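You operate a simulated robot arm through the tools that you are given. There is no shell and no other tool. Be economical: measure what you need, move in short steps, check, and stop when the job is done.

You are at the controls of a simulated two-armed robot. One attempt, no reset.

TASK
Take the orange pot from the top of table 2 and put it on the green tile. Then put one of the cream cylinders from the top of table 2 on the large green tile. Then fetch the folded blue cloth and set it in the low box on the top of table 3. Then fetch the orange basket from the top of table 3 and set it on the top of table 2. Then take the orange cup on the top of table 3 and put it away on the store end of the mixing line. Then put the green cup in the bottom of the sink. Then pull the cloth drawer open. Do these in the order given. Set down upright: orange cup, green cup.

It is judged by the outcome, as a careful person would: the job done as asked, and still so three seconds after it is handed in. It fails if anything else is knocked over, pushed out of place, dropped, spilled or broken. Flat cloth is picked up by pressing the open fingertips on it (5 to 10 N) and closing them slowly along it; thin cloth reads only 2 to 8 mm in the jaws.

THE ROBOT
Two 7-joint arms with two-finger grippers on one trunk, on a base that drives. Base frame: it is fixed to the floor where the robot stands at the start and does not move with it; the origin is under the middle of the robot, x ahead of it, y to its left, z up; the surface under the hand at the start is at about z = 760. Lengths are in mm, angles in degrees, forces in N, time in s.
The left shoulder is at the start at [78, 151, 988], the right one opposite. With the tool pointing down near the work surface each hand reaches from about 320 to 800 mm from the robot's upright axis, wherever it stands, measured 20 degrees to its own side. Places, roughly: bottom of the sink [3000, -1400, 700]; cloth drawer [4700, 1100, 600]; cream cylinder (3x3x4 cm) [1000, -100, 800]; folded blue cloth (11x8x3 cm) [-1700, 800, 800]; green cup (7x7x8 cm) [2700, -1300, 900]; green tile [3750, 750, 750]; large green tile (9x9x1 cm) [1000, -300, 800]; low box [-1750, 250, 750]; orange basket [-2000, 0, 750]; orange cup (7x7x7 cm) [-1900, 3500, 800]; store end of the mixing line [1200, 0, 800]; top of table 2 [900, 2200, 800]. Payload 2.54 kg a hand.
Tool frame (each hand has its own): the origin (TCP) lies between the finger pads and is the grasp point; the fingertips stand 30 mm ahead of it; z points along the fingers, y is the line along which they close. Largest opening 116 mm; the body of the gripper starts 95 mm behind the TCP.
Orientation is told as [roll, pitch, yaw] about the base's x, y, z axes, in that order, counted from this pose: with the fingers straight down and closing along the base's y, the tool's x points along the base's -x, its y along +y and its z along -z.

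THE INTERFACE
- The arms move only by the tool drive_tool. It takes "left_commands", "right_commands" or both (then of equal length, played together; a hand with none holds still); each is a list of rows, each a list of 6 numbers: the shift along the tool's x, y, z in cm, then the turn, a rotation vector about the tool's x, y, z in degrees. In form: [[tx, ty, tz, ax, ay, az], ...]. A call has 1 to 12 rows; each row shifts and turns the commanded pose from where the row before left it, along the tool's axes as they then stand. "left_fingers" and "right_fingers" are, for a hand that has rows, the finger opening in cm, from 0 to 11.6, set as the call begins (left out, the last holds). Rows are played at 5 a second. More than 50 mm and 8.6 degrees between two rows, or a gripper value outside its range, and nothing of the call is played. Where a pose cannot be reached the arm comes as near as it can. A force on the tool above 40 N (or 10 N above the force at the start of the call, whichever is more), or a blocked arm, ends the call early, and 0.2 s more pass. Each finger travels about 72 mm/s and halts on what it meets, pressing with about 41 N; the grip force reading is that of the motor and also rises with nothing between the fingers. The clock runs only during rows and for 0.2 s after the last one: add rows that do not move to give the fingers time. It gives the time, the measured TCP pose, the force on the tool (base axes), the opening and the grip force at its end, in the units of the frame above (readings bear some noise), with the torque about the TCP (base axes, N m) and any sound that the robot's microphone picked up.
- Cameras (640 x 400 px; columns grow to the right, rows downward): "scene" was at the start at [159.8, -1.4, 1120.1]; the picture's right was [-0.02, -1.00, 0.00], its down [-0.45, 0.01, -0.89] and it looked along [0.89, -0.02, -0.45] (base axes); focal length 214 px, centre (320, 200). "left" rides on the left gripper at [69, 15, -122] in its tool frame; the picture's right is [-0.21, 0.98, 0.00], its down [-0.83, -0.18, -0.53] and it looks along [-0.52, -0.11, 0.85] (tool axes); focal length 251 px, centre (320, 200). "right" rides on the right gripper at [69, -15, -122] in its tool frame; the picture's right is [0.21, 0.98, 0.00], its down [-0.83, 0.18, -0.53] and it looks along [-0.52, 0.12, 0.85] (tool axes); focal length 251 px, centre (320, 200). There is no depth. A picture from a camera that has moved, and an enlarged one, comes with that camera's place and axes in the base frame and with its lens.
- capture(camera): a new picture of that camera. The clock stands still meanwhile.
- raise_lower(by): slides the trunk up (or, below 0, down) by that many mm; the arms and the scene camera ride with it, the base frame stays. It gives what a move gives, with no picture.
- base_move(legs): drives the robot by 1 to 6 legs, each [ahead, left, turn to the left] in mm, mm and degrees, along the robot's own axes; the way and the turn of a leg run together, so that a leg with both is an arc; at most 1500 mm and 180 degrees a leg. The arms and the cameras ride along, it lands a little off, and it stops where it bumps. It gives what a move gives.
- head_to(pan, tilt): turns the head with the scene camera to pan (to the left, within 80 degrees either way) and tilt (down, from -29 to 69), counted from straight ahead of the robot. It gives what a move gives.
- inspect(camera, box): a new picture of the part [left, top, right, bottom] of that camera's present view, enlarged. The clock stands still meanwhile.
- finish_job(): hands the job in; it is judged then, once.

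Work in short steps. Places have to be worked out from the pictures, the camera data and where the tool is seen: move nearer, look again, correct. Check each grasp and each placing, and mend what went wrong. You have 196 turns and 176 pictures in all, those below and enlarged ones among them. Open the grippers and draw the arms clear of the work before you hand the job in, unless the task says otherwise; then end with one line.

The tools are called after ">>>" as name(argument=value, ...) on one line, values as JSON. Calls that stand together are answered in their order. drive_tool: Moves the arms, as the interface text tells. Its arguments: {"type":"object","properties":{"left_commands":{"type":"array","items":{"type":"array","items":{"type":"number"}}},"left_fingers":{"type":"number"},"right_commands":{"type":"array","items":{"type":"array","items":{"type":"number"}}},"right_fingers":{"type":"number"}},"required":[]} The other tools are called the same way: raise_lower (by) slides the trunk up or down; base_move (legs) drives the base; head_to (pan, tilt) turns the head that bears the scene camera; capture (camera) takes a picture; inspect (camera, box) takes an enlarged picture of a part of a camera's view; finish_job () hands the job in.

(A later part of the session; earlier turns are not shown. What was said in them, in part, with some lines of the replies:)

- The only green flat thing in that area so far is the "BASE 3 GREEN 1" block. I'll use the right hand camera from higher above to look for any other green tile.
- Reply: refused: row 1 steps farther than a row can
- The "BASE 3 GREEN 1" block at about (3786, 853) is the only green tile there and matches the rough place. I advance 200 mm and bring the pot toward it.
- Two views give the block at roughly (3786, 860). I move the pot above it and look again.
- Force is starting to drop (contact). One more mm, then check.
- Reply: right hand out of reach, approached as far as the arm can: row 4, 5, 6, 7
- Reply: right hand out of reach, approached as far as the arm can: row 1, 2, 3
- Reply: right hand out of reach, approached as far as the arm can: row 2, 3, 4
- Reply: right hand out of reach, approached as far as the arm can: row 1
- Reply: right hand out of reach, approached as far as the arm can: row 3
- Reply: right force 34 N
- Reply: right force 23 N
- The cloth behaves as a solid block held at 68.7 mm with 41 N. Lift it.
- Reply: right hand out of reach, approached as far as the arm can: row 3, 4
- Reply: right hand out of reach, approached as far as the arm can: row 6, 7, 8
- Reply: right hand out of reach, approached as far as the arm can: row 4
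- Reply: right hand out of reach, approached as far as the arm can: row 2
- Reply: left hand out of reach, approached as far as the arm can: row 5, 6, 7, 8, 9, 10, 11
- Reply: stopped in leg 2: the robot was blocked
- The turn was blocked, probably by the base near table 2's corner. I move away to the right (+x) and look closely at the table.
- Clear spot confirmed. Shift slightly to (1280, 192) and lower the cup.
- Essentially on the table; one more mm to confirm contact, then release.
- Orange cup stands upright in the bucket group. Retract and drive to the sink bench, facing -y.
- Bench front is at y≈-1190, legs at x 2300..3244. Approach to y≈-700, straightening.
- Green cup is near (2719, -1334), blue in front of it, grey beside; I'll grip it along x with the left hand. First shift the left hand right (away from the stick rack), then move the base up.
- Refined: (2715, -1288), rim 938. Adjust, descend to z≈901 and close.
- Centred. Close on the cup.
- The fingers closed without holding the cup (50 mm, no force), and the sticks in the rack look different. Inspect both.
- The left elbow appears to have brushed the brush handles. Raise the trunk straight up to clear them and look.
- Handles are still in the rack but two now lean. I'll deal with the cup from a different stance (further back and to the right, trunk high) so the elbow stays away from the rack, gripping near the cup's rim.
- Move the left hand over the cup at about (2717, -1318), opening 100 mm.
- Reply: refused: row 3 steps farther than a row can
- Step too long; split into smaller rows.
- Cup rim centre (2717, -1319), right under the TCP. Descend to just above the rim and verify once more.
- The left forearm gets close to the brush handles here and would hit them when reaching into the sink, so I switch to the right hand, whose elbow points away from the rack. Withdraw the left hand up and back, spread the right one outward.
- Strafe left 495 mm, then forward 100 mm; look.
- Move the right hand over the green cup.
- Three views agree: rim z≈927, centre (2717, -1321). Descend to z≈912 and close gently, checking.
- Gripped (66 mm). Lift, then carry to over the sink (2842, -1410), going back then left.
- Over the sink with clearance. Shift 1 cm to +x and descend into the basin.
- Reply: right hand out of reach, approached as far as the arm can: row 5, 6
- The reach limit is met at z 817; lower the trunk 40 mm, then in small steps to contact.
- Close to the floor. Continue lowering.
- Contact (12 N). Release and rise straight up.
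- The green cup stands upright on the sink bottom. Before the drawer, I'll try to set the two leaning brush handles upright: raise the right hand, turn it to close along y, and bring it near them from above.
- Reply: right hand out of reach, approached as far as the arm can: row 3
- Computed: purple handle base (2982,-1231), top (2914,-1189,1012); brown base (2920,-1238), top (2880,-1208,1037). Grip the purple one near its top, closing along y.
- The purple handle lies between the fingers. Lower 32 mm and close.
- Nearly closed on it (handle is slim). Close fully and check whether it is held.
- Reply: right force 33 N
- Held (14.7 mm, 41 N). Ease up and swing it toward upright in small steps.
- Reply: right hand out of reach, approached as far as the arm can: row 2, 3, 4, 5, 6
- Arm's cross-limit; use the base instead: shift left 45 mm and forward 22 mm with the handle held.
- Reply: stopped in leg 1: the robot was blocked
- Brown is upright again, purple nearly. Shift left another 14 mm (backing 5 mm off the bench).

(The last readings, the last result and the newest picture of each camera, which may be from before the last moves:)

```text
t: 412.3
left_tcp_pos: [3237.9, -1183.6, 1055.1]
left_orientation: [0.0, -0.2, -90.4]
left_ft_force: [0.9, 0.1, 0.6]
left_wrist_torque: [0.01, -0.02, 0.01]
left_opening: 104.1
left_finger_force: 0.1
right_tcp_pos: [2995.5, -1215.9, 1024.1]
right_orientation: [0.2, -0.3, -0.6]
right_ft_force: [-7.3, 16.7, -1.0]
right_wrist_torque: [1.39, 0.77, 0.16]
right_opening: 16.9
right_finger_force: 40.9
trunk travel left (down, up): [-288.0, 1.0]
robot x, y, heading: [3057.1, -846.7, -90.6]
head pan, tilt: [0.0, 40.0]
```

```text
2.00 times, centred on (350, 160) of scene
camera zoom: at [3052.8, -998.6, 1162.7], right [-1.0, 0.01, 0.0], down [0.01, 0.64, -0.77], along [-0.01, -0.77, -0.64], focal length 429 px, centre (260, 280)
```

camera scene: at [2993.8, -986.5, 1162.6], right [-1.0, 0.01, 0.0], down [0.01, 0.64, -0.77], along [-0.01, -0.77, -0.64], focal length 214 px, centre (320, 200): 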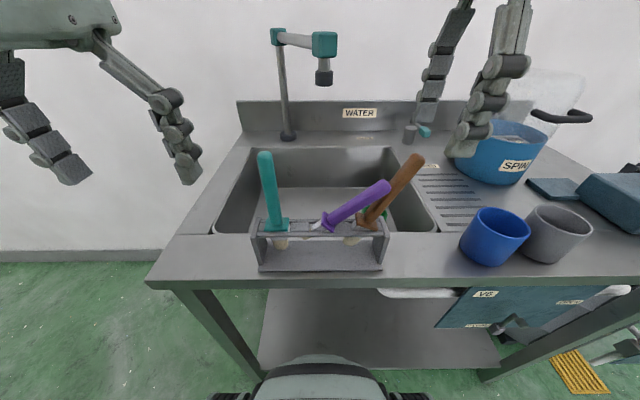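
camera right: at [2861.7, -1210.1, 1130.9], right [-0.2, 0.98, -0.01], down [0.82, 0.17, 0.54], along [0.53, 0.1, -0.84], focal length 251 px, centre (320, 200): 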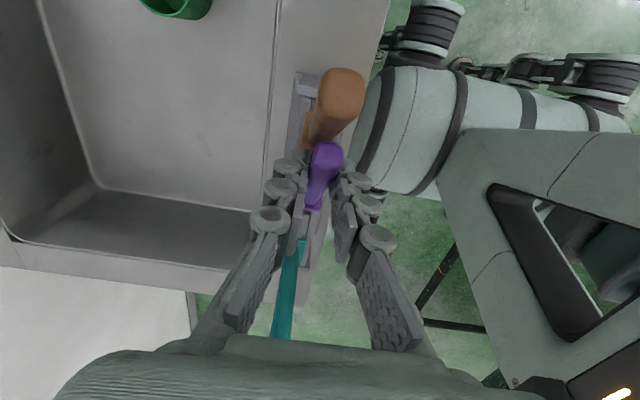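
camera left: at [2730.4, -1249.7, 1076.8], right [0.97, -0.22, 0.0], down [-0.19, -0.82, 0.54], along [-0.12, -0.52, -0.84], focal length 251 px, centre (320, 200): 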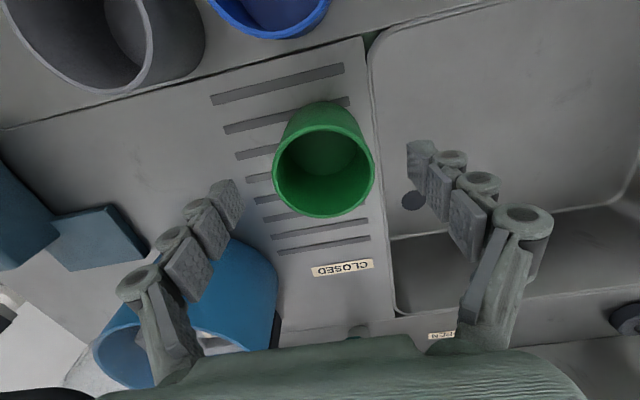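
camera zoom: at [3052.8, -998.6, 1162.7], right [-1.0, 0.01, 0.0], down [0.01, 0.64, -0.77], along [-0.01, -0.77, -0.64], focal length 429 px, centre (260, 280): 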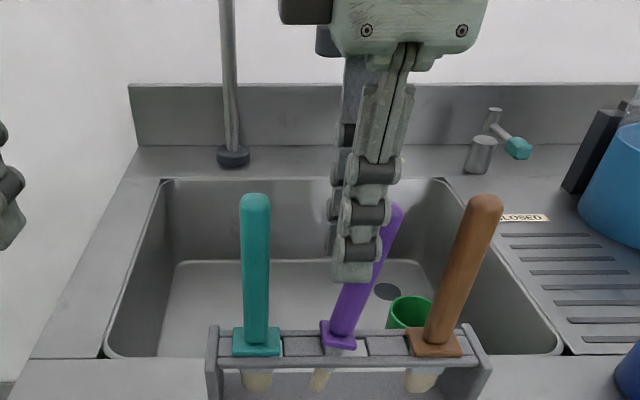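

Brown upright; purple about 12° off and slightly raised. Nudge 8 mm more and press down gently to seat it.

>>> base_move(legs=[[-3, 9, 0]])

>>> drive_tool(right_commands=[[0, 0, 0.4, 0, 0, 0], [0, 0, 0.4, 0, 0, 0], [0, 0, 0.4, 0, 0, 0], [0, 0, 0, 0, 0, 0]])

>>> inspect(camera="scene", box=[230, 60, 470, 260])

```text
t: 413.1
left_tcp_pos: [3247.6, -1180.6, 1053.4]
left_orientation: [0.0, -0.3, -90.4]
left_ft_force: [0.6, 0.1, -0.6]
left_wrist_torque: [0.0, 0.02, 0.01]
left_opening: 104.0
left_finger_force: 0.0
right_tcp_pos: [3004.4, -1211.4, 1021.9]
right_orientation: [0.5, -0.2, -0.4]
right_ft_force: [-10.5, 16.3, -2.0]
right_wrist_torque: [1.39, 1.01, 0.07]
right_opening: 15.4
right_finger_force: 41.3
trunk travel left (down, up): [-288.0, 1.0]
robot x, y, heading: [3064.6, -843.3, -90.6]
head pan, tilt: [0.0, 40.0]
```

```text
t: 413.8
left_tcp_pos: [3247.6, -1180.3, 1054.8]
left_orientation: [-0.1, -0.1, -90.5]
left_ft_force: [-0.1, 0.2, -0.4]
left_wrist_torque: [-0.02, 0.01, 0.0]
left_opening: 104.2
left_finger_force: 0.0
right_tcp_pos: [3005.2, -1209.7, 1018.2]
right_orientation: [0.3, -0.4, -0.4]
right_ft_force: [-0.7, 14.3, 19.6]
right_wrist_torque: [1.06, 0.44, -0.03]
right_opening: 14.8
right_finger_force: 41.7
trunk travel left (down, up): [-288.0, 1.0]
robot x, y, heading: [3063.4, -844.1, -90.4]
head pan, tilt: [0.0, 40.0]
stopped in row 3 (right hand): the force on the tool passed its limit at 41 N (the readings are from after the stop); the commanded pose is now the measured one
```

```text
2.00 times, centred on (350, 160) of scene
camera zoom: at [3062.0, -994.7, 1162.9], right [-1.0, 0.01, 0.0], down [0.01, 0.64, -0.77], along [-0.01, -0.77, -0.64], focal length 429 px, centre (260, 280)
```

zoom: 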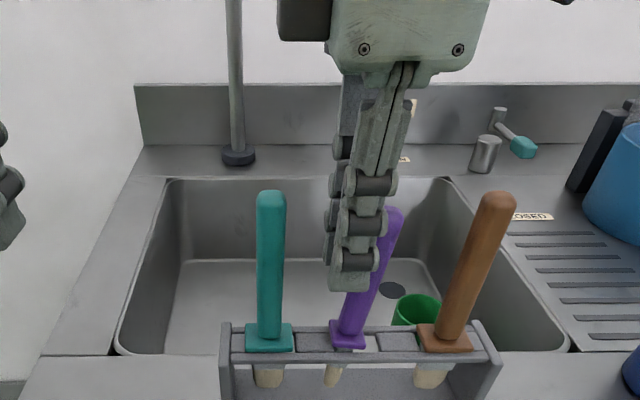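

Purple is nearly upright and seated. Release and rise straight up.

>>> drive_tool(right_commands=[[0, 0, -0.1, 0, 0, 0], [0, 0, 0, 0, 0, 0], [0, 0, 0, 0, 0, 0]], right_fingers=5.5)

>>> drive_tool(right_commands=[[0, 0, -3, 0, 0, 0], [0, 0, -3, 0, 0, 0], [0, 0, -2, 0, 0, 0], [0, 0, 0, 0, 0, 0]])

>>> inspect(camera="scene", box=[230, 60, 470, 260])

```text
t: 414.6
left_tcp_pos: [3247.5, -1182.0, 1054.5]
left_orientation: [-0.1, 0.0, -90.6]
left_ft_force: [0.0, -0.5, -0.4]
left_wrist_torque: [-0.02, -0.02, -0.01]
left_opening: 104.2
left_finger_force: 0.0
right_tcp_pos: [3004.6, -1212.5, 1017.7]
right_orientation: [0.3, -0.3, -0.5]
right_ft_force: [0.8, -0.4, 0.4]
right_wrist_torque: [0.0, -0.01, -0.01]
right_opening: 54.8
right_finger_force: 0.1
trunk travel left (down, up): [-288.0, 1.0]
robot x, y, heading: [3065.3, -846.9, -90.4]
head pan, tilt: [0.0, 40.0]
```

```text
t: 415.6
left_tcp_pos: [3247.9, -1183.1, 1054.3]
left_orientation: [0.0, 0.0, -90.4]
left_ft_force: [-0.8, -0.8, -0.4]
left_wrist_torque: [-0.02, -0.05, -0.02]
left_opening: 104.3
left_finger_force: 0.1
right_tcp_pos: [2994.1, -1220.6, 1092.8]
right_orientation: [0.4, -0.3, -0.5]
right_ft_force: [-0.1, -0.6, 0.4]
right_wrist_torque: [-0.01, 0.02, 0.0]
right_opening: 55.2
right_finger_force: 0.0
right hand out of reach, approached as far as the arm can: row 2, 3
trunk travel left (down, up): [-288.0, 1.0]
robot x, y, heading: [3065.3, -844.3, -90.4]
head pan, tilt: [0.0, 40.0]
```

```text
2.00 times, centred on (350, 160) of scene
camera zoom: at [3062.1, -997.1, 1162.5], right [-1.0, 0.01, 0.0], down [0.01, 0.64, -0.77], along [-0.01, -0.77, -0.64], focal length 429 px, centre (260, 280)
```

zoom: 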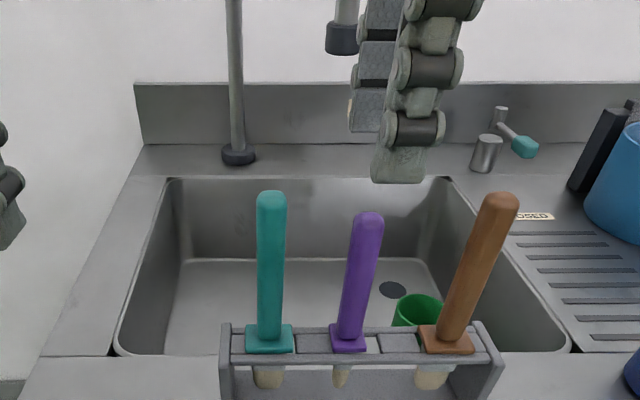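

All three handles are upright again and the cup is standing in the sink. Back away, square the right hand, and head for the cloth drawer beyond table 1.

>>> base_move(legs=[[-200, 0, 0]])

>>> drive_tool(right_commands=[[3, 0, 2, 0, 0, 8.5], [3, 0, 2, 0, 0, 8.5], [3, 0, 0, 0, 0, 8.5], [2, 2, 0, 0, 0, 8.5], [0, 0, 0, 0, 0, 8.5], [0, 0, 0, 0, 0, 8.5], [0, 0, 0, 0, 0, 8.5], [0, 0, 0, 0, 0, 8.5], [0, 0, 0, 0, 0, 8.5], [0, 0, 0, 0, 0, 8.5], [0, 0, 0, 0, 0, 5], [0, 0, 0, 0, 0, 0]])

>>> base_move(legs=[[0, 0, 90]])

>>> head_to(pan=10, tilt=15)

>>> capture(camera="scene")

```text
t: 417.2
left_tcp_pos: [3248.6, -981.6, 1054.4]
left_orientation: [-0.1, -0.2, -90.7]
left_ft_force: [0.9, -0.2, -0.2]
left_wrist_torque: [-0.05, -0.03, -0.02]
left_opening: 103.8
left_finger_force: 0.0
right_tcp_pos: [2995.0, -1019.4, 1093.6]
right_orientation: [0.3, -0.4, -0.7]
right_ft_force: [-0.7, 0.9, 0.6]
right_wrist_torque: [-0.05, 0.01, -0.02]
right_opening: 55.1
right_finger_force: 0.2
trunk travel left (down, up): [-288.0, 1.0]
robot x, y, heading: [3065.4, -644.1, -91.0]
head pan, tilt: [0.0, 40.0]
```

```text
t: 419.8
left_tcp_pos: [3248.8, -982.2, 1053.3]
left_orientation: [0.0, -0.1, -90.7]
left_ft_force: [0.0, -0.4, -0.3]
left_wrist_torque: [0.03, -0.02, 0.0]
left_opening: 104.1
left_finger_force: 0.1
right_tcp_pos: [2898.8, -979.5, 1052.6]
right_orientation: [0.4, 0.4, -90.8]
right_ft_force: [0.2, 0.7, 0.4]
right_wrist_torque: [-0.01, -0.05, 0.02]
right_opening: 54.9
right_finger_force: 0.0
trunk travel left (down, up): [-288.0, 1.0]
robot x, y, heading: [3067.3, -643.4, -90.8]
head pan, tilt: [0.0, 40.0]
```

```text
t: 424.1
left_tcp_pos: [3403.3, -461.3, 1053.5]
left_orientation: [0.1, 0.0, -0.8]
left_ft_force: [0.1, -0.6, 0.7]
left_wrist_torque: [0.01, -0.01, 0.01]
left_opening: 104.0
left_finger_force: 0.1
right_tcp_pos: [3399.9, -812.1, 1053.0]
right_orientation: [0.5, 0.4, -0.8]
right_ft_force: [-0.2, 0.6, -0.6]
right_wrist_torque: [-0.02, 0.01, 0.0]
right_opening: 54.8
right_finger_force: 0.1
trunk travel left (down, up): [-288.0, 1.0]
robot x, y, heading: [3068.4, -642.3, -0.8]
head pan, tilt: [0.0, 40.0]
```

```text
t: 425.0
left_tcp_pos: [3401.9, -460.9, 1053.7]
left_orientation: [0.0, -0.1, -0.6]
left_ft_force: [0.4, 0.4, 0.2]
left_wrist_torque: [0.0, 0.01, 0.0]
left_opening: 104.2
left_finger_force: 0.0
right_tcp_pos: [3400.3, -813.1, 1052.3]
right_orientation: [0.4, 0.4, -0.7]
right_ft_force: [0.4, 0.1, 0.7]
right_wrist_torque: [-0.01, 0.01, -0.01]
right_opening: 55.1
right_finger_force: 0.1
trunk travel left (down, up): [-288.0, 1.0]
robot x, y, heading: [3066.7, -646.2, -0.7]
head pan, tilt: [10.0, 15.0]
```

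```text
18 pictures are left
camera scene: at [3226.0, -629.7, 1202.1], right [0.16, -0.99, 0.0], down [-0.26, -0.04, -0.97], along [0.95, 0.15, -0.26], focal length 214 px, centre (320, 200)
```

scene: 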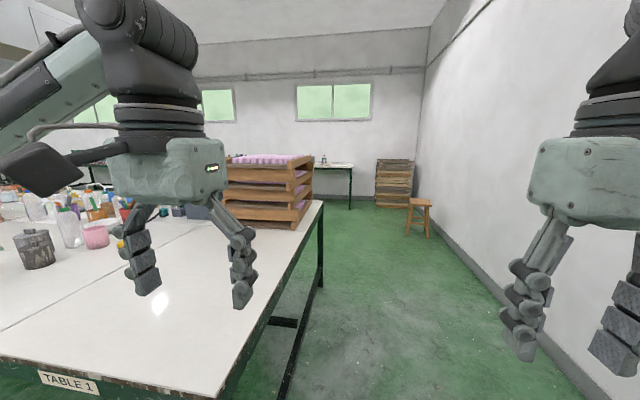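

The drawer at (4700, 1100, 600) should be on the far side of table 1. Go round table 1's right end with clearance from the tray stack.

>>> base_move(legs=[[600, 0, 0.7], [700, -430, 0], [950, 0, 0], [0, 0, 90]])

>>> head_to(pan=20, tilt=15)

>>> capture(camera="scene")

```text
t: 430.2
left_tcp_pos: [4201.6, -579.2, 1059.0]
left_orientation: [-1.2, -0.9, 3.9]
left_ft_force: [0.1, -0.6, 0.1]
left_wrist_torque: [-0.03, 0.0, -0.01]
left_opening: 104.1
left_finger_force: 0.0
right_tcp_pos: [4208.6, -942.3, 1055.9]
right_orientation: [0.3, 0.0, 1.1]
right_ft_force: [-0.3, 0.1, -0.2]
right_wrist_torque: [0.01, -0.02, -0.01]
right_opening: 55.0
right_finger_force: 0.0
trunk travel left (down, up): [-288.0, 1.0]
robot x, y, heading: [3877.1, -782.4, 1.1]
head pan, tilt: [10.0, 15.0]
stopped in leg 2: the robot was blocked; the commanded pose is now the measured one
```

```text
t: 430.9
left_tcp_pos: [4200.6, -578.8, 1059.2]
left_orientation: [-1.1, -0.9, 3.7]
left_ft_force: [0.3, 0.5, 0.2]
left_wrist_torque: [0.0, 0.01, 0.03]
left_opening: 104.0
left_finger_force: 0.0
right_tcp_pos: [4205.7, -942.3, 1058.1]
right_orientation: [0.3, -0.4, 0.8]
right_ft_force: [-0.1, -0.4, 0.2]
right_wrist_torque: [-0.03, 0.01, -0.02]
right_opening: 55.1
right_finger_force: 0.1
trunk travel left (down, up): [-288.0, 1.0]
robot x, y, heading: [3876.6, -785.3, 0.7]
head pan, tilt: [20.0, 15.0]
```

```text
17 pictures are left
camera scene: at [4021.1, -748.7, 1204.1], right [0.35, -0.94, 0.01], down [-0.23, -0.09, -0.97], along [0.91, 0.34, -0.25], focal length 214 px, centre (320, 200)
```

scene: 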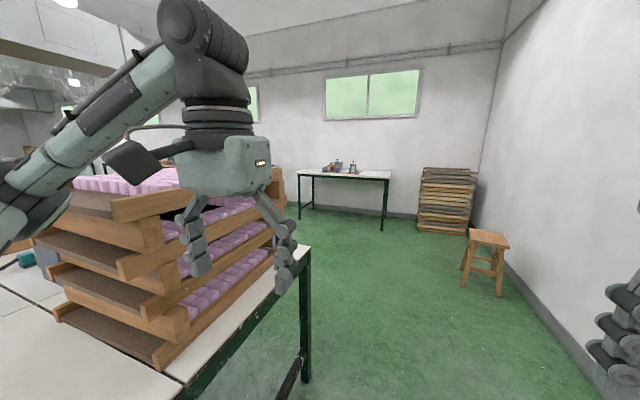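

The left elbow touched the tray stack. Move straight away to the right, then check the stack.

>>> base_move(legs=[[0, -280, 0]])

>>> head_to(pan=35, tilt=20)

>>> capture(camera="scene")

```text
t: 434.2
left_tcp_pos: [4212.6, -861.7, 1055.1]
left_orientation: [-1.0, -0.3, 3.2]
left_ft_force: [-0.7, -0.1, 0.3]
left_wrist_torque: [0.03, -0.01, -0.01]
left_opening: 104.3
left_finger_force: 0.0
right_tcp_pos: [4218.5, -1222.1, 1053.6]
right_orientation: [0.4, 0.4, 0.9]
right_ft_force: [0.2, 0.1, -0.1]
right_wrist_torque: [0.01, -0.03, -0.01]
right_opening: 55.0
right_finger_force: 0.0
trunk travel left (down, up): [-288.0, 1.0]
robot x, y, heading: [3878.8, -1066.9, 0.7]
head pan, tilt: [20.0, 15.0]
```

```text
t: 435.0
left_tcp_pos: [4213.7, -860.6, 1056.2]
left_orientation: [-0.9, -0.3, 3.3]
left_ft_force: [-0.4, 0.2, 0.0]
left_wrist_torque: [0.01, 0.03, 0.0]
left_opening: 104.1
left_finger_force: 0.1
right_tcp_pos: [4219.2, -1222.0, 1053.2]
right_orientation: [0.4, 0.2, 0.9]
right_ft_force: [0.6, -0.2, -0.1]
right_wrist_torque: [0.0, 0.03, 0.01]
right_opening: 55.2
right_finger_force: 0.1
trunk travel left (down, up): [-288.0, 1.0]
robot x, y, heading: [3877.7, -1064.7, 0.8]
head pan, tilt: [35.0, 20.0]
```

```text
16 pictures are left
camera scene: at [4024.0, -1007.6, 1194.0], right [0.58, -0.81, 0.0], down [-0.28, -0.2, -0.94], along [0.76, 0.55, -0.34], focal length 214 px, centre (320, 200)
```

scene: 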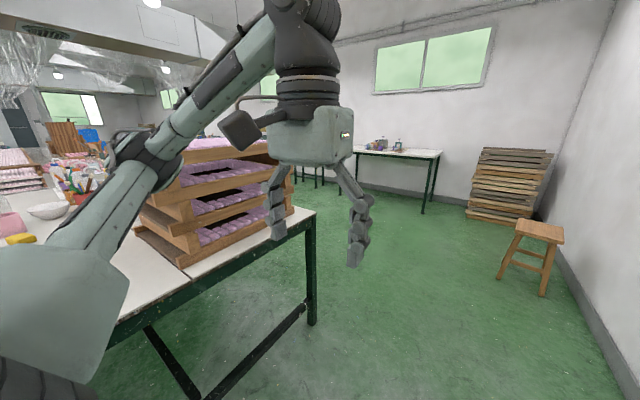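

The stack stands as before. Continue to x≈5250, turn left and look along table 1's far side.

>>> base_move(legs=[[1370, 0, 0], [0, 0, 90]])

>>> head_to(pan=15, tilt=15)

>>> capture(camera="scene")

```text
t: 445.7
left_tcp_pos: [5061.5, -721.1, 1054.2]
left_orientation: [-0.9, -0.3, 90.8]
left_ft_force: [-0.3, 0.3, -0.5]
left_wrist_torque: [0.01, -0.02, -0.06]
left_opening: 104.3
left_finger_force: 0.0
right_tcp_pos: [5423.4, -731.0, 1052.0]
right_orientation: [0.4, 0.3, 88.4]
right_ft_force: [0.3, 0.0, -0.1]
right_wrist_torque: [-0.05, -0.01, -0.02]
right_opening: 55.1
right_finger_force: 0.1
trunk travel left (down, up): [-288.0, 1.0]
robot x, y, heading: [5251.8, -1063.7, 88.6]
head pan, tilt: [35.0, 20.0]
```

```text
t: 446.6
left_tcp_pos: [5061.9, -720.8, 1054.7]
left_orientation: [-0.9, -0.3, 90.8]
left_ft_force: [-0.2, 0.3, -0.1]
left_wrist_torque: [0.01, 0.0, 0.04]
left_opening: 103.8
left_finger_force: 0.1
right_tcp_pos: [5422.2, -730.6, 1052.4]
right_orientation: [0.4, 0.3, 88.4]
right_ft_force: [1.1, 1.0, 0.6]
right_wrist_torque: [-0.02, 0.01, -0.03]
right_opening: 55.2
right_finger_force: 0.1
trunk travel left (down, up): [-288.0, 1.0]
robot x, y, heading: [5247.9, -1065.2, 88.2]
head pan, tilt: [15.0, 15.0]
```

```text
15 pictures are left
camera scene: at [5231.1, -902.5, 1202.1], right [0.97, 0.23, 0.0], down [0.06, -0.25, -0.97], along [-0.22, 0.94, -0.26], focal length 214 px, centre (320, 200)
```

scene: 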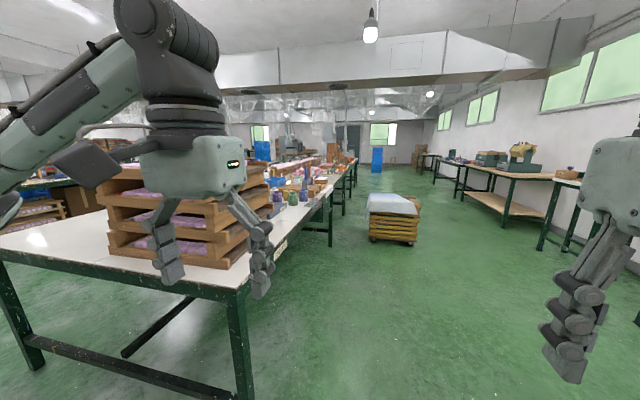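

Drive along the far side to y≈1000, then turn to face table 1 (heading 180).

>>> base_move(legs=[[1050, -30, 1.5], [1000, 0, 0], [0, 0, 90]])

>>> head_to(pan=0, tilt=32)

>>> capture(camera="scene")

```text
t: 449.4
left_tcp_pos: [5066.8, -320.7, 1067.5]
left_orientation: [-1.1, -1.8, 97.4]
left_ft_force: [-0.3, 0.1, -0.6]
left_wrist_torque: [0.03, 0.05, 0.0]
left_opening: 104.0
left_finger_force: 0.1
right_tcp_pos: [5442.4, -306.7, 1060.2]
right_orientation: [1.1, -1.0, 92.0]
right_ft_force: [0.1, -0.1, -0.4]
right_wrist_torque: [0.0, -0.03, -0.01]
right_opening: 54.8
right_finger_force: 0.0
trunk travel left (down, up): [-288.0, 1.0]
robot x, y, heading: [5280.2, -634.3, 91.9]
head pan, tilt: [15.0, 15.0]
stopped in leg 1: the robot was blocked; the commanded pose is now the measured one
```

```text
t: 450.2
left_tcp_pos: [5066.4, -320.6, 1068.0]
left_orientation: [-1.1, -2.1, 97.4]
left_ft_force: [-0.4, 0.5, -0.6]
left_wrist_torque: [0.0, 0.05, -0.02]
left_opening: 104.3
left_finger_force: 0.0
right_tcp_pos: [5440.3, -308.4, 1059.5]
right_orientation: [1.2, -1.2, 91.9]
right_ft_force: [0.3, 0.0, -0.4]
right_wrist_torque: [0.01, -0.01, -0.02]
right_opening: 55.1
right_finger_force: 0.0
trunk travel left (down, up): [-288.0, 1.0]
robot x, y, heading: [5277.0, -627.9, 91.9]
head pan, tilt: [0.0, 32.0]
```

```text
14 pictures are left
camera scene: at [5286.4, -494.7, 1179.1], right [1.0, 0.03, -0.02], down [0.0, -0.51, -0.86], along [-0.03, 0.86, -0.51], focal length 214 px, centre (320, 200)
```

scene: 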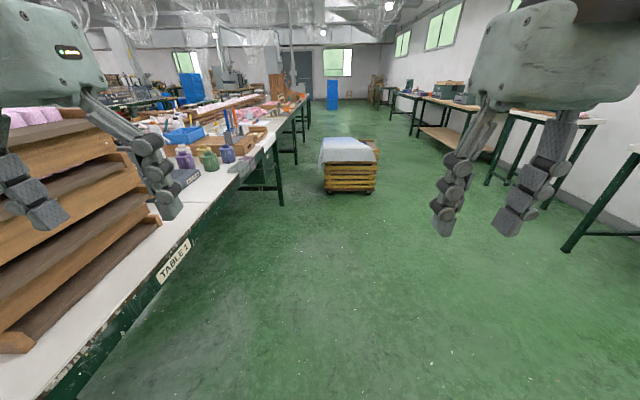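

Blocked again by the stack against the left elbow—the table edge is at x≈4900. Move right (+x) 300 mm first, then forward.

>>> base_move(legs=[[0, -300, -1.9]])

>>> base_move(legs=[[1500, 0, 0]])

>>> base_move(legs=[[0, 0, 90]])

>>> capture(camera="scene")

```text
t: 453.6
left_tcp_pos: [5364.7, -287.6, 1054.0]
left_orientation: [-1.7, 0.1, 94.5]
left_ft_force: [0.3, 0.3, -1.0]
left_wrist_torque: [0.01, 0.0, -0.01]
left_opening: 104.2
left_finger_force: 0.1
right_tcp_pos: [5738.4, -292.3, 1054.8]
right_orientation: [0.3, 0.2, 89.3]
right_ft_force: [-0.3, 0.4, -0.1]
right_wrist_torque: [0.01, 0.0, 0.0]
right_opening: 55.1
right_finger_force: 0.0
trunk travel left (down, up): [-288.0, 1.0]
robot x, y, heading: [5568.5, -628.2, 89.1]
head pan, tilt: [0.0, 32.0]
```

```text
t: 460.9
left_tcp_pos: [5402.8, 1176.9, 1052.6]
left_orientation: [-1.7, 0.1, 93.4]
left_ft_force: [0.0, -1.0, -0.7]
left_wrist_torque: [-0.01, -0.05, -0.01]
left_opening: 104.2
left_finger_force: 0.1
right_tcp_pos: [5777.0, 1166.2, 1053.2]
right_orientation: [0.2, 0.3, 88.4]
right_ft_force: [-0.2, -0.7, -0.8]
right_wrist_torque: [-0.02, -0.04, 0.01]
right_opening: 55.0
right_finger_force: 0.0
trunk travel left (down, up): [-288.0, 1.0]
robot x, y, heading: [5607.3, 835.8, 88.1]
head pan, tilt: [0.0, 32.0]
```

```text
t: 465.2
left_tcp_pos: [5258.8, 636.6, 1054.4]
left_orientation: [-1.7, 0.0, -177.2]
left_ft_force: [-0.2, 0.2, 0.8]
left_wrist_torque: [0.01, 0.01, -0.02]
left_opening: 104.1
left_finger_force: 0.1
right_tcp_pos: [5273.6, 1010.3, 1052.8]
right_orientation: [0.3, 0.2, 177.7]
right_ft_force: [0.3, -0.4, 0.2]
right_wrist_torque: [-0.03, -0.03, 0.02]
right_opening: 55.1
right_finger_force: 0.1
trunk travel left (down, up): [-288.0, 1.0]
robot x, y, heading: [5605.2, 836.2, 177.6]
head pan, tilt: [0.0, 32.0]
```

```text
13 pictures are left
camera scene: at [5446.5, 841.4, 1174.8], right [0.04, 1.0, 0.0], down [0.53, -0.02, -0.85], along [-0.85, 0.03, -0.53], focal length 214 px, centre (320, 200)
```

scene: 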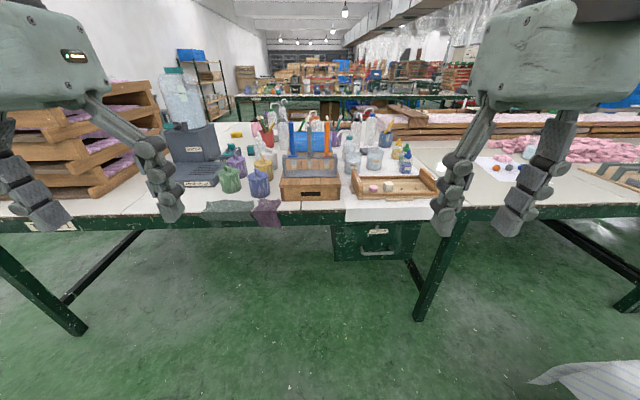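

The drawer with a bar handle is under the table at about (4890, 1069, 598). Zoom in.

>>> inspect(camera="scene", box=[320, 195, 440, 275])

```text
5.00 times, centred on (380, 235) of scene
camera zoom: at [5446.5, 841.4, 1174.8], right [0.04, 1.0, 0.0], down [0.53, -0.02, -0.85], along [-0.85, 0.03, -0.53], focal length 1072 px, centre (20, 25)
```

zoom: 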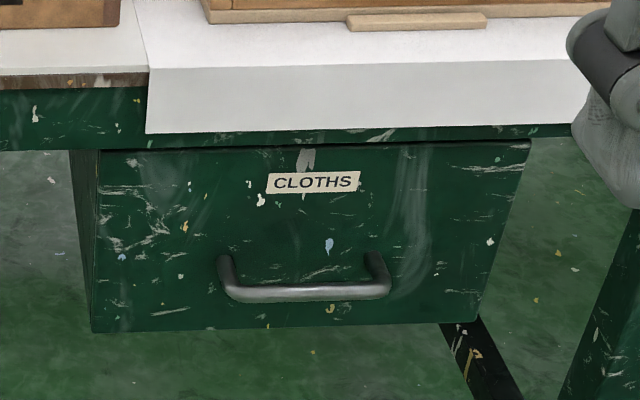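

The drawer has a horizontal D-handle. I'll grip it with the right hand pointing forward, closing vertically. First lower the trunk and bring the right hand forward into free space, then pitch it forward.

>>> raise_lower(by=-170)

>>> drive_tool(right_commands=[[-4, 0, 1, 0, 0, 0], [-4, -1, 1, 0, 0, 0], [-4, -1, 1, 0, 0, 0], [-4, -1, 1, 0, 0, 0], [-3, -1, 1, 0, 0, 0], [0, 0, 0, 0, 0, 0]], right_fingers=5)

>>> drive_tool(right_commands=[[0, 0, 0, 0, -8.5, 0], [0, 0, 0, 0, -8.5, 0], [0, 0, 0, 0, -8.5, 0], [0, 0, 0, 0, -8.5, 0], [0, 0, 0, 0, -8.5, 0], [0, 0, 0, 0, -8.5, 0], [0, 0, 0, 0, -8.5, 0], [0, 0, 0, 0, -8.5, 0], [0, 0, 0, 0, -8.5, 0], [0, 0, 0, 0, -8.5, 0], [0, 0, 0, 0, -5, 0], [0, 0, 0, 0, 0, 0]])

```text
t: 467.1
left_tcp_pos: [5259.8, 637.5, 883.8]
left_orientation: [-1.7, 0.2, -177.1]
left_ft_force: [0.2, -0.5, 0.9]
left_wrist_torque: [0.0, 0.03, -0.01]
left_opening: 103.8
left_finger_force: 0.1
right_tcp_pos: [5273.3, 1011.2, 884.0]
right_orientation: [0.3, 0.3, 177.8]
right_ft_force: [0.3, -0.3, -0.6]
right_wrist_torque: [-0.03, -0.01, -0.02]
right_opening: 54.9
right_finger_force: 0.1
trunk travel left (down, up): [-118.0, 171.0]
robot x, y, heading: [5602.5, 834.6, 177.9]
head pan, tilt: [0.0, 32.0]
```

```text
t: 468.5
left_tcp_pos: [5259.9, 637.3, 884.0]
left_orientation: [-1.7, 0.1, -177.1]
left_ft_force: [0.5, 0.0, 0.7]
left_wrist_torque: [0.02, 0.0, -0.04]
left_opening: 104.1
left_finger_force: 0.1
right_tcp_pos: [5087.7, 1057.9, 833.0]
right_orientation: [0.2, 0.2, 177.9]
right_ft_force: [0.2, -0.4, 0.8]
right_wrist_torque: [0.0, -0.01, 0.0]
right_opening: 49.9
right_finger_force: 0.0
trunk travel left (down, up): [-118.0, 171.0]
robot x, y, heading: [5601.0, 835.1, 177.8]
head pan, tilt: [0.0, 32.0]
```

```text
t: 471.1
left_tcp_pos: [5259.6, 637.2, 883.5]
left_orientation: [-1.7, 0.2, -177.1]
left_ft_force: [0.3, -0.6, 0.4]
left_wrist_torque: [-0.02, -0.01, -0.02]
left_opening: 104.1
left_finger_force: 0.1
right_tcp_pos: [5049.3, 1057.3, 836.8]
right_orientation: [63.9, -89.5, 113.9]
right_ft_force: [-0.2, 0.1, -0.2]
right_wrist_torque: [-0.01, -0.02, 0.0]
right_opening: 50.1
right_finger_force: 0.0
right hand out of reach, approached as far as the arm can: row 8, 9, 10
trunk travel left (down, up): [-118.0, 171.0]
robot x, y, heading: [5601.4, 836.2, 177.6]
head pan, tilt: [0.0, 32.0]
```

The hand now points forward. Roll it 90° so the fingers close vertically.

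>>> drive_tool(right_commands=[[0, 0, 0, 0, 0, 8.5], [0, 0, 0, 0, 0, 8.5], [0, 0, 0, 0, 0, 8.5], [0, 0, 0, 0, 0, 8.5], [0, 0, 0, 0, 0, 8.5], [0, 0, 0, 0, 0, 8.5], [0, 0, 0, 0, 0, 8.5], [0, 0, 0, 0, 0, 8.5], [0, 0, 0, 0, 0, 8.5], [0, 0, 0, 0, 0, 8.5], [0, 0, 0, 0, 0, 5], [0, 0, 0, 0, 0, 0]])

>>> capture(camera="right")

```text
t: 473.7
left_tcp_pos: [5260.2, 636.0, 882.7]
left_orientation: [-1.7, 0.1, -177.1]
left_ft_force: [-0.6, -0.2, 0.3]
left_wrist_torque: [0.04, 0.0, 0.0]
left_opening: 104.2
left_finger_force: 0.0
right_tcp_pos: [5064.6, 1129.3, 940.1]
right_orientation: [89.2, -0.1, 88.1]
right_ft_force: [0.0, 0.1, -0.7]
right_wrist_torque: [0.0, -0.04, -0.01]
right_opening: 49.8
right_finger_force: 0.1
right hand out of reach, approached as far as the arm can: row 8, 9, 10, 11
trunk travel left (down, up): [-118.0, 171.0]
robot x, y, heading: [5601.4, 835.3, 177.6]
head pan, tilt: [0.0, 32.0]
```

```text
11 pictures are left
camera right: at [5184.5, 1056.6, 926.9], right [-0.02, -0.22, 0.98], down [0.56, 0.81, 0.19], along [-0.83, 0.55, 0.1], focal length 251 px, centre (320, 200)
```

right: 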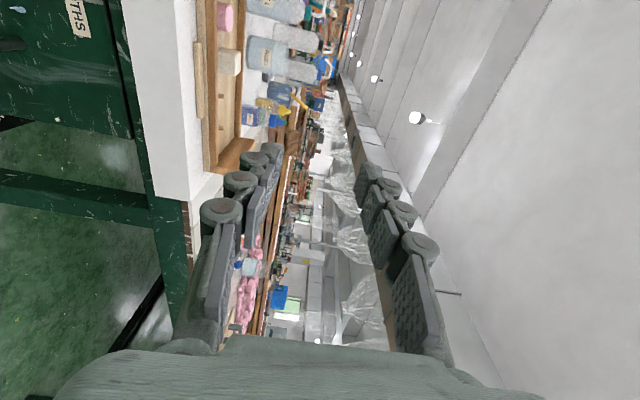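

Orientation reached; the position is at a limit. Move the hand down (tool -y) where the arm should be freer.

>>> drive_tool(right_commands=[[0, -4, 0, 0, 0, 0], [0, -4, 0, 0, 0, 0], [0, -4, 0, 0, 0, 0], [0, -4, 0, 0, 0, 0], [0, 0, 0, 0, 0, 0]])

```text
t: 474.9
left_tcp_pos: [5260.3, 636.6, 882.6]
left_orientation: [-1.6, 0.0, -177.1]
left_ft_force: [0.2, 0.3, 0.1]
left_wrist_torque: [0.04, -0.01, -0.01]
left_opening: 104.2
left_finger_force: 0.1
right_tcp_pos: [5078.3, 1186.8, 847.1]
right_orientation: [89.7, 0.4, 87.9]
right_ft_force: [-0.3, -1.1, -0.6]
right_wrist_torque: [0.0, 0.0, 0.01]
right_opening: 50.1
right_finger_force: 0.1
right hand out of reach, approached as far as the arm can: row 1, 2, 3
trunk travel left (down, up): [-118.0, 171.0]
robot x, y, heading: [5600.1, 832.5, 177.7]
head pan, tilt: [0.0, 32.0]
```

Lower the trunk the rest of the way and go further down with the arm.

>>> raise_lower(by=-115)

>>> drive_tool(right_commands=[[0, -4, 0, 0, 0, 0], [0, -4, 0, 0, 0, 0], [0, -4, 0, 0, 0, 0], [0, 0, 0, 0, 0, 0]])

```text
t: 476.4
left_tcp_pos: [5259.6, 636.9, 768.2]
left_orientation: [-1.7, 0.2, -177.1]
left_ft_force: [0.6, 0.4, -0.4]
left_wrist_torque: [0.0, 0.02, 0.0]
left_opening: 104.0
left_finger_force: 0.0
right_tcp_pos: [5079.3, 1187.5, 732.8]
right_orientation: [89.8, 0.3, 87.8]
right_ft_force: [0.6, -0.4, 0.1]
right_wrist_torque: [0.01, 0.0, 0.01]
right_opening: 49.7
right_finger_force: 0.0
trunk travel left (down, up): [-3.0, 286.0]
robot x, y, heading: [5603.5, 833.5, 177.8]
head pan, tilt: [0.0, 32.0]
```

```text
t: 477.4
left_tcp_pos: [5258.6, 637.1, 768.8]
left_orientation: [-1.7, 0.1, -177.0]
left_ft_force: [0.1, 0.0, 0.3]
left_wrist_torque: [0.03, -0.01, 0.02]
left_opening: 104.2
left_finger_force: 0.0
right_tcp_pos: [5082.1, 1186.3, 612.7]
right_orientation: [89.8, 0.3, 87.9]
right_ft_force: [0.8, 0.1, -0.2]
right_wrist_torque: [-0.02, 0.0, 0.0]
right_opening: 50.1
right_finger_force: 0.0
trunk travel left (down, up): [-3.0, 286.0]
robot x, y, heading: [5604.3, 834.1, 177.8]
head pan, tilt: [0.0, 32.0]
```

Now free at z 613. Look with the scene camera to triangulate the handle relative to the hand.

>>> head_to(pan=-15, tilt=28)

>>> capture(camera="scene")

```text
t: 478.1
left_tcp_pos: [5259.9, 636.8, 767.3]
left_orientation: [-1.7, 0.1, -177.1]
left_ft_force: [0.0, 0.3, 0.8]
left_wrist_torque: [-0.02, 0.02, -0.02]
left_opening: 104.1
left_finger_force: 0.0
right_tcp_pos: [5080.5, 1185.6, 613.1]
right_orientation: [89.9, 0.3, 87.9]
right_ft_force: [0.3, -0.3, 0.0]
right_wrist_torque: [-0.01, 0.02, 0.0]
right_opening: 50.3
right_finger_force: 0.1
trunk travel left (down, up): [-3.0, 286.0]
robot x, y, heading: [5599.4, 835.5, 177.8]
head pan, tilt: [-15.0, 28.0]
```

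```text
10 pictures are left
camera scene: at [5448.9, 865.0, 896.1], right [0.3, 0.95, 0.0], down [0.45, -0.14, -0.88], along [-0.84, 0.26, -0.47], focal length 214 px, centre (320, 200)
```

scene: 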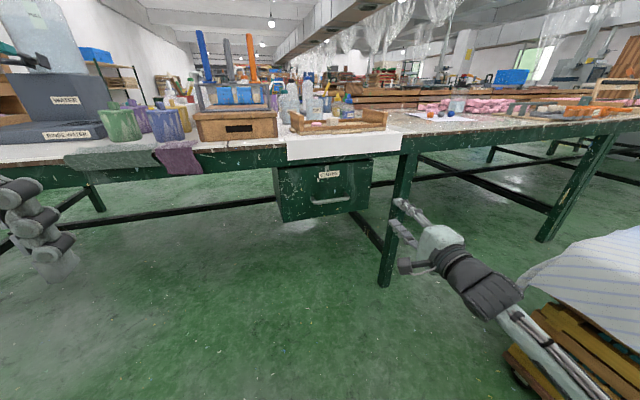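

>>> inspect(camera="scene", box=[260, 140, 460, 290])

```text
2.67 times, centred on (360, 215) of scene
camera zoom: at [5448.9, 865.0, 896.1], right [0.3, 0.95, 0.0], down [0.45, -0.14, -0.88], along [-0.84, 0.26, -0.47], focal length 572 px, centre (213, 160)
```

zoom: 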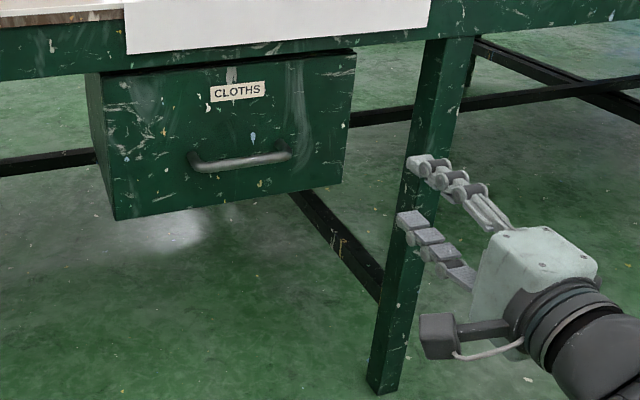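

Bar handle at about (4863, 1081, 563). Open wide, lower the hand 5 cm, shift the base left ~108 mm and forward 120 mm, then re-check.

>>> drive_tool(right_commands=[[0, -2.5, 0, 0, 0, 0], [0, -2.5, 0, 0, 0, 0], [0, 0, 0, 0, 0, 0]], right_fingers=10)

>>> base_move(legs=[[0, 112, 0], [120, 0, 2]])

>>> capture(camera="right")

```text
t: 478.9
left_tcp_pos: [5259.7, 637.6, 768.3]
left_orientation: [-1.7, 0.1, -177.2]
left_ft_force: [0.4, 0.5, -0.2]
left_wrist_torque: [0.03, 0.02, 0.02]
left_opening: 104.1
left_finger_force: 0.1
right_tcp_pos: [5079.8, 1186.3, 561.9]
right_orientation: [89.7, 0.3, 87.9]
right_ft_force: [0.5, -0.4, 0.3]
right_wrist_torque: [0.03, 0.0, 0.03]
right_opening: 99.7
right_finger_force: 0.1
trunk travel left (down, up): [-3.0, 286.0]
robot x, y, heading: [5600.4, 834.7, 177.7]
head pan, tilt: [-15.0, 28.0]
```

```text
t: 481.5
left_tcp_pos: [5141.9, 515.1, 768.7]
left_orientation: [-1.8, 0.1, -174.8]
left_ft_force: [-0.8, 0.9, -0.3]
left_wrist_torque: [-0.01, 0.0, 0.01]
left_opening: 103.8
left_finger_force: 0.0
right_tcp_pos: [4942.6, 1055.9, 563.5]
right_orientation: [89.9, 0.3, 90.1]
right_ft_force: [0.0, 0.4, -0.4]
right_wrist_torque: [0.02, 0.0, -0.01]
right_opening: 99.9
right_finger_force: 0.1
trunk travel left (down, up): [-3.0, 286.0]
robot x, y, heading: [5477.5, 721.7, 179.7]
head pan, tilt: [-15.0, 28.0]
```

```text
8 pictures are left
camera right: at [5063.5, 988.6, 548.3], right [0.0, -0.21, 0.98], down [0.53, 0.83, 0.18], along [-0.85, 0.52, 0.11], focal length 251 px, centre (320, 200)
```

right: 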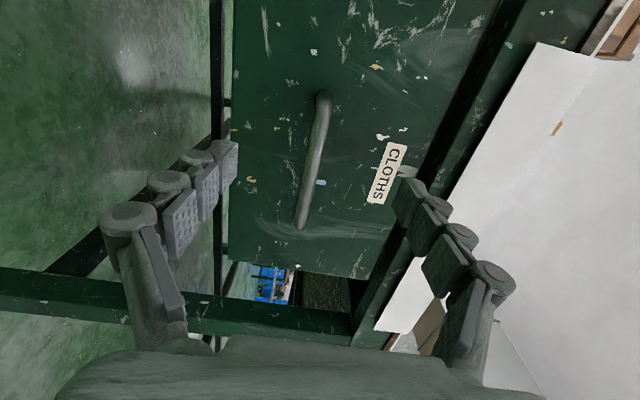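

The bar lies between the open fingers (z≈559). Advance 50 mm and look.

>>> drive_tool(right_commands=[[-1, -0.2, 1, 0, 0, 0], [-0.5, -0.2, 2, 0, 0, 0], [0, 0, 2, 0, 0, 0], [0, 0, 0, 0, 0, 0]])

>>> capture(camera="right")

```text
t: 482.5
left_tcp_pos: [5141.5, 515.8, 769.0]
left_orientation: [-1.8, 0.1, -175.0]
left_ft_force: [-0.9, -0.6, 0.4]
left_wrist_torque: [-0.03, 0.01, 0.02]
left_opening: 104.1
left_finger_force: 0.0
right_tcp_pos: [4891.7, 1070.1, 560.6]
right_orientation: [89.9, 0.3, 90.0]
right_ft_force: [-0.7, 0.3, -0.2]
right_wrist_torque: [-0.03, -0.02, 0.02]
right_opening: 100.0
right_finger_force: 0.0
trunk travel left (down, up): [-3.0, 286.0]
robot x, y, heading: [5480.9, 726.7, 179.7]
head pan, tilt: [-15.0, 28.0]
```

```text
7 pictures are left
camera right: at [5014.2, 1003.7, 545.2], right [0.0, -0.21, 0.98], down [0.53, 0.83, 0.18], along [-0.85, 0.52, 0.11], focal length 251 px, centre (320, 200)
```

right: 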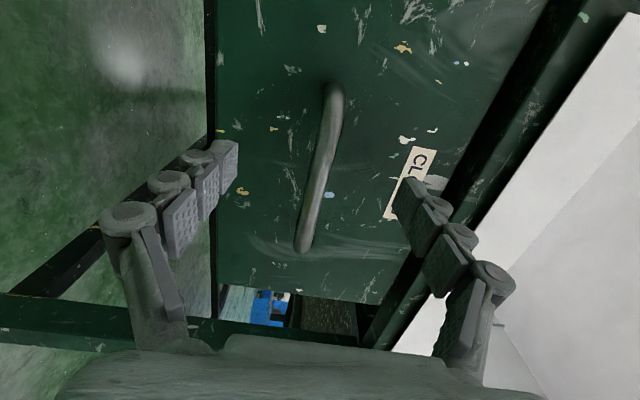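

Advance further in 1 cm steps until the tips touch the drawer face (stop on force).

>>> drive_tool(right_commands=[[0, 0, 1, 0, 0, 0], [0, 0, 1, 0, 0, 0], [0, 0, 1, 0, 0, 0], [0, 0, 0, 0, 0, 0]])

>>> capture(camera="right")

```text
t: 483.5
left_tcp_pos: [5141.3, 515.1, 769.6]
left_orientation: [-1.7, 0.1, -174.9]
left_ft_force: [0.6, 0.4, 0.0]
left_wrist_torque: [-0.01, 0.01, 0.0]
left_opening: 104.1
left_finger_force: 0.0
right_tcp_pos: [4861.5, 1071.2, 558.1]
right_orientation: [89.6, 0.3, 89.9]
right_ft_force: [-0.1, -0.6, -1.0]
right_wrist_torque: [0.01, 0.0, 0.02]
right_opening: 99.8
right_finger_force: 0.1
trunk travel left (down, up): [-3.0, 286.0]
robot x, y, heading: [5482.6, 723.5, 180.0]
head pan, tilt: [-15.0, 28.0]
```

```text
6 pictures are left
camera right: at [4984.3, 1003.6, 543.8], right [0.0, -0.21, 0.98], down [0.53, 0.83, 0.18], along [-0.85, 0.52, 0.11], focal length 251 px, centre (320, 200)
```

right: 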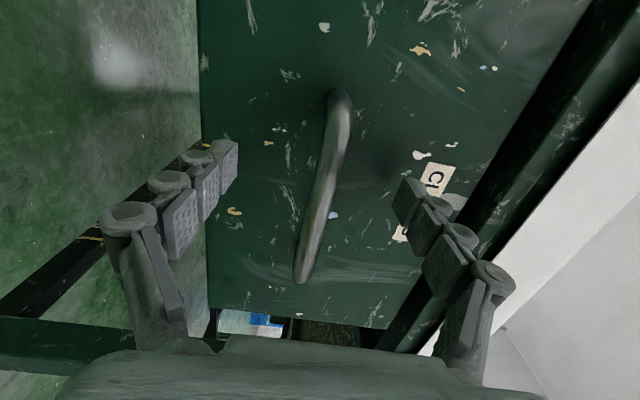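

No contact yet; the bar seems near the fingertips. Advance 15 mm more and close.

>>> drive_tool(right_commands=[[0, 0.2, 0.8, 0, 0, 0], [0, 0.2, 0.8, 0, 0, 0], [0, 0, 0, 0, 0, 0]])

>>> drive_tool(right_commands=[[0, 0, 0, 0, 0, 0], [0, 0, 0, 0, 0, 0], [0, 0, 0, 0, 0, 0], [0, 0, 0, 0, 0, 0]], right_fingers=0)

```text
t: 484.3
left_tcp_pos: [5141.4, 515.1, 768.8]
left_orientation: [-1.7, 0.1, -174.9]
left_ft_force: [-0.1, 0.6, -0.4]
left_wrist_torque: [-0.02, 0.01, 0.02]
left_opening: 103.8
left_finger_force: 0.0
right_tcp_pos: [4845.1, 1073.6, 561.7]
right_orientation: [89.6, 0.2, 90.0]
right_ft_force: [-0.6, -0.2, -0.4]
right_wrist_torque: [0.0, 0.01, 0.02]
right_opening: 99.9
right_finger_force: 0.0
trunk travel left (down, up): [-3.0, 286.0]
robot x, y, heading: [5481.5, 726.1, 179.8]
head pan, tilt: [-15.0, 28.0]
```

```text
t: 484.9
left_tcp_pos: [5144.2, 515.3, 768.6]
left_orientation: [-1.7, 0.0, -175.1]
left_ft_force: [0.5, -0.8, 1.1]
left_wrist_torque: [-0.01, 0.02, 0.0]
left_opening: 104.2
left_finger_force: 0.0
right_tcp_pos: [4852.9, 1074.0, 564.9]
right_orientation: [90.0, 0.3, 90.0]
right_ft_force: [70.6, -4.6, -0.1]
right_wrist_torque: [0.0, -0.1, 0.15]
right_opening: 68.0
right_finger_force: 36.1
trunk travel left (down, up): [-3.0, 286.0]
robot x, y, heading: [5479.1, 725.1, 179.5]
head pan, tilt: [-15.0, 28.0]
stopped in row 2 (right hand): the force on the tool passed its limit at 46 N (the readings are from after the stop); the commanded pose is now the measured one
```

While closing, the tips pressed against the drawer face. Back off 15 mm, then close.

>>> drive_tool(right_commands=[[0, 0, -0.8, 0, 0, 0], [0, 0, -0.8, 0, 0, 0], [0, 0, 0, 0, 0, 0]], right_fingers=7)

>>> drive_tool(right_commands=[[0, 0, 0, 0, 0, 0], [0, 0, 0, 0, 0, 0], [0, 0, 0, 0, 0, 0], [0, 0, 0, 0, 0, 0]], right_fingers=0)

>>> capture(camera="right")

```text
t: 485.7
left_tcp_pos: [5142.2, 514.8, 768.3]
left_orientation: [-1.8, 0.2, -175.1]
left_ft_force: [-0.8, 1.1, -0.9]
left_wrist_torque: [0.0, -0.02, 0.0]
left_opening: 104.1
left_finger_force: 0.0
right_tcp_pos: [4862.5, 1073.0, 563.0]
right_orientation: [89.8, 0.4, 90.0]
right_ft_force: [0.0, -0.2, 0.8]
right_wrist_torque: [-0.01, -0.02, -0.01]
right_opening: 70.0
right_finger_force: 0.0
trunk travel left (down, up): [-3.0, 286.0]
robot x, y, heading: [5476.5, 724.1, 180.0]
head pan, tilt: [-15.0, 28.0]
```

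```text
t: 486.7
left_tcp_pos: [5141.9, 516.2, 767.4]
left_orientation: [-1.6, 0.1, -175.0]
left_ft_force: [-0.2, 1.0, 0.7]
left_wrist_torque: [-0.01, 0.01, 0.02]
left_opening: 104.2
left_finger_force: 0.1
right_tcp_pos: [4862.2, 1073.5, 560.4]
right_orientation: [89.5, 0.3, 89.9]
right_ft_force: [-0.3, -0.7, -10.8]
right_wrist_torque: [0.3, -0.06, -0.05]
right_opening: 11.5
right_finger_force: 37.8
trunk travel left (down, up): [-3.0, 286.0]
robot x, y, heading: [5479.6, 723.9, 180.0]
head pan, tilt: [-15.0, 28.0]
```

```text
5 pictures are left
camera right: at [4985.2, 1005.0, 546.0], right [-0.01, -0.21, 0.98], down [0.53, 0.83, 0.18], along [-0.85, 0.52, 0.1], focal length 251 px, centre (320, 200)
```

right: 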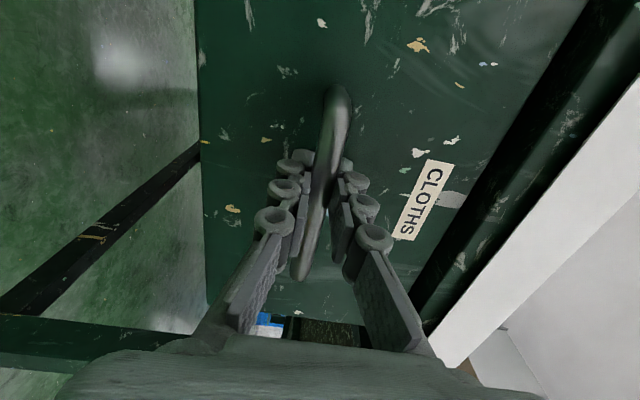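

The bar is gripped (11.5 mm). Pull the drawer by driving back 130 mm first.

>>> base_move(legs=[[-130, 0, 0]])

>>> capture(camera="scene")

```text
t: 488.0
left_tcp_pos: [5271.3, 516.2, 768.3]
left_orientation: [-1.6, 0.2, -175.1]
left_ft_force: [0.4, 0.2, -0.3]
left_wrist_torque: [-0.03, 0.02, -0.01]
left_opening: 104.4
left_finger_force: 0.0
right_tcp_pos: [4993.9, 1074.2, 559.7]
right_orientation: [89.6, 0.4, 90.0]
right_ft_force: [-0.9, -4.1, -17.9]
right_wrist_torque: [0.29, -0.08, 0.08]
right_opening: 11.5
right_finger_force: 38.5
trunk travel left (down, up): [-3.0, 286.0]
robot x, y, heading: [5608.8, 731.4, 179.7]
head pan, tilt: [-15.0, 28.0]
```

```text
4 pictures are left
camera scene: at [5451.1, 750.3, 895.7], right [0.26, 0.96, 0.0], down [0.45, -0.12, -0.88], along [-0.85, 0.23, -0.47], focal length 214 px, centre (320, 200)
```

scene: 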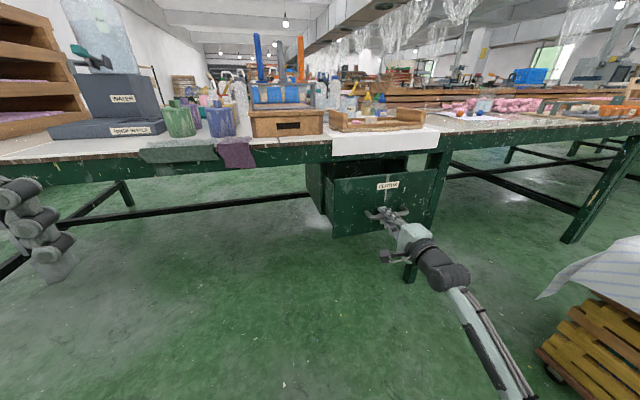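

The drawer is opening. Pull another 110 mm.

>>> base_move(legs=[[-110, 0, 0]])

>>> capture(camera="scene")

```text
t: 489.2
left_tcp_pos: [5369.4, 514.6, 769.0]
left_orientation: [-1.6, 0.3, -174.9]
left_ft_force: [-0.3, -0.3, 0.3]
left_wrist_torque: [-0.01, 0.04, -0.01]
left_opening: 104.1
left_finger_force: 0.0
right_tcp_pos: [5089.2, 1071.5, 561.5]
right_orientation: [89.3, 0.2, 90.1]
right_ft_force: [-0.2, 0.7, -1.9]
right_wrist_torque: [0.13, 0.01, 0.14]
right_opening: 12.7
right_finger_force: 39.2
trunk travel left (down, up): [-3.0, 286.0]
robot x, y, heading: [5710.7, 725.5, 179.9]
head pan, tilt: [-15.0, 28.0]
stopped in leg 1: the force on the tool passed its limit at 142 N (the readings are from after the stop); the commanded pose is now the measured one
```

```text
3 pictures are left
camera scene: at [5549.9, 749.2, 896.2], right [0.26, 0.96, 0.0], down [0.45, -0.12, -0.88], along [-0.85, 0.23, -0.47], focal length 214 px, centre (320, 200)
```

scene: 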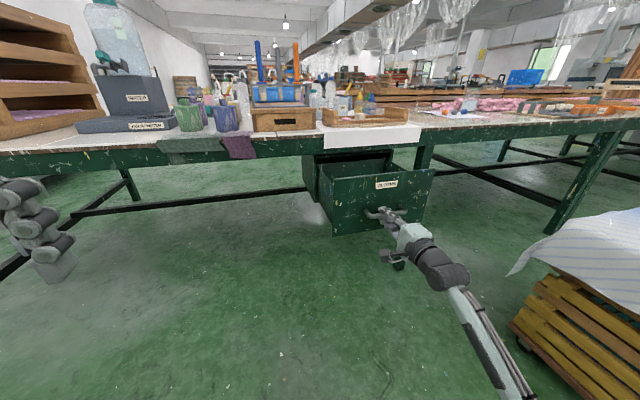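

The drawer is fully open against its stop. Open the fingers and withdraw.

>>> drive_tool(right_commands=[[0, 0, 0, 0, 0, 0], [0, 0, 0, 0, 0, 0], [0, 0, 0, 0, 0, 0], [0, 0, 0, 0, 0, 0]], right_fingers=8)

>>> base_move(legs=[[-200, 0, 0]])

>>> capture(camera="scene")

```text
t: 490.2
left_tcp_pos: [5369.5, 513.6, 768.6]
left_orientation: [-1.7, 0.1, -175.0]
left_ft_force: [-0.3, -0.3, -0.2]
left_wrist_torque: [-0.03, 0.0, 0.04]
left_opening: 103.9
left_finger_force: 0.1
right_tcp_pos: [5089.3, 1072.2, 560.1]
right_orientation: [89.5, 0.3, 90.0]
right_ft_force: [-0.6, 0.0, -0.1]
right_wrist_torque: [0.01, 0.0, -0.01]
right_opening: 80.2
right_finger_force: 0.1
trunk travel left (down, up): [-3.0, 286.0]
robot x, y, heading: [5706.7, 722.6, 179.7]
head pan, tilt: [-15.0, 28.0]
```

```text
t: 491.8
left_tcp_pos: [5572.4, 512.1, 768.3]
left_orientation: [-1.6, 0.1, -174.8]
left_ft_force: [0.6, -0.7, 0.6]
left_wrist_torque: [0.02, 0.0, 0.0]
left_opening: 104.2
left_finger_force: 0.1
right_tcp_pos: [5288.5, 1069.0, 559.8]
right_orientation: [89.6, 0.3, 90.4]
right_ft_force: [0.3, 0.4, 0.0]
right_wrist_torque: [0.01, 0.03, 0.04]
right_opening: 80.0
right_finger_force: 0.0
trunk travel left (down, up): [-3.0, 286.0]
robot x, y, heading: [5908.1, 725.6, -179.9]
head pan, tilt: [-15.0, 28.0]
```

```text
2 pictures are left
camera scene: at [5751.1, 748.2, 896.1], right [0.26, 0.97, 0.0], down [0.45, -0.12, -0.88], along [-0.85, 0.23, -0.47], focal length 214 px, centre (320, 200)
```

scene: 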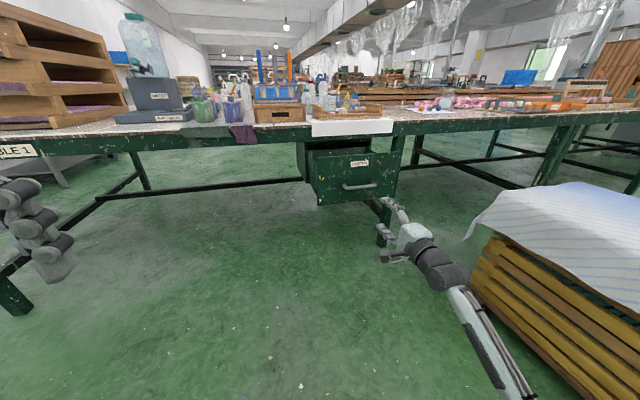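

The drawer stays open and both hands are empty and clear of the work. Handing in.

>>> finish_job()

```text
The job is handed in.
```

All seven steps were carried out in order, ending with the cloth drawer open. My elbow knocked two brush handles at the sink (set upright again) and bumped the tray stack on table 1 twice; it still stands, but I couldn't rule out a small shift. I took the "BASE 3 GREEN 1" block on table 1 as the green tile.
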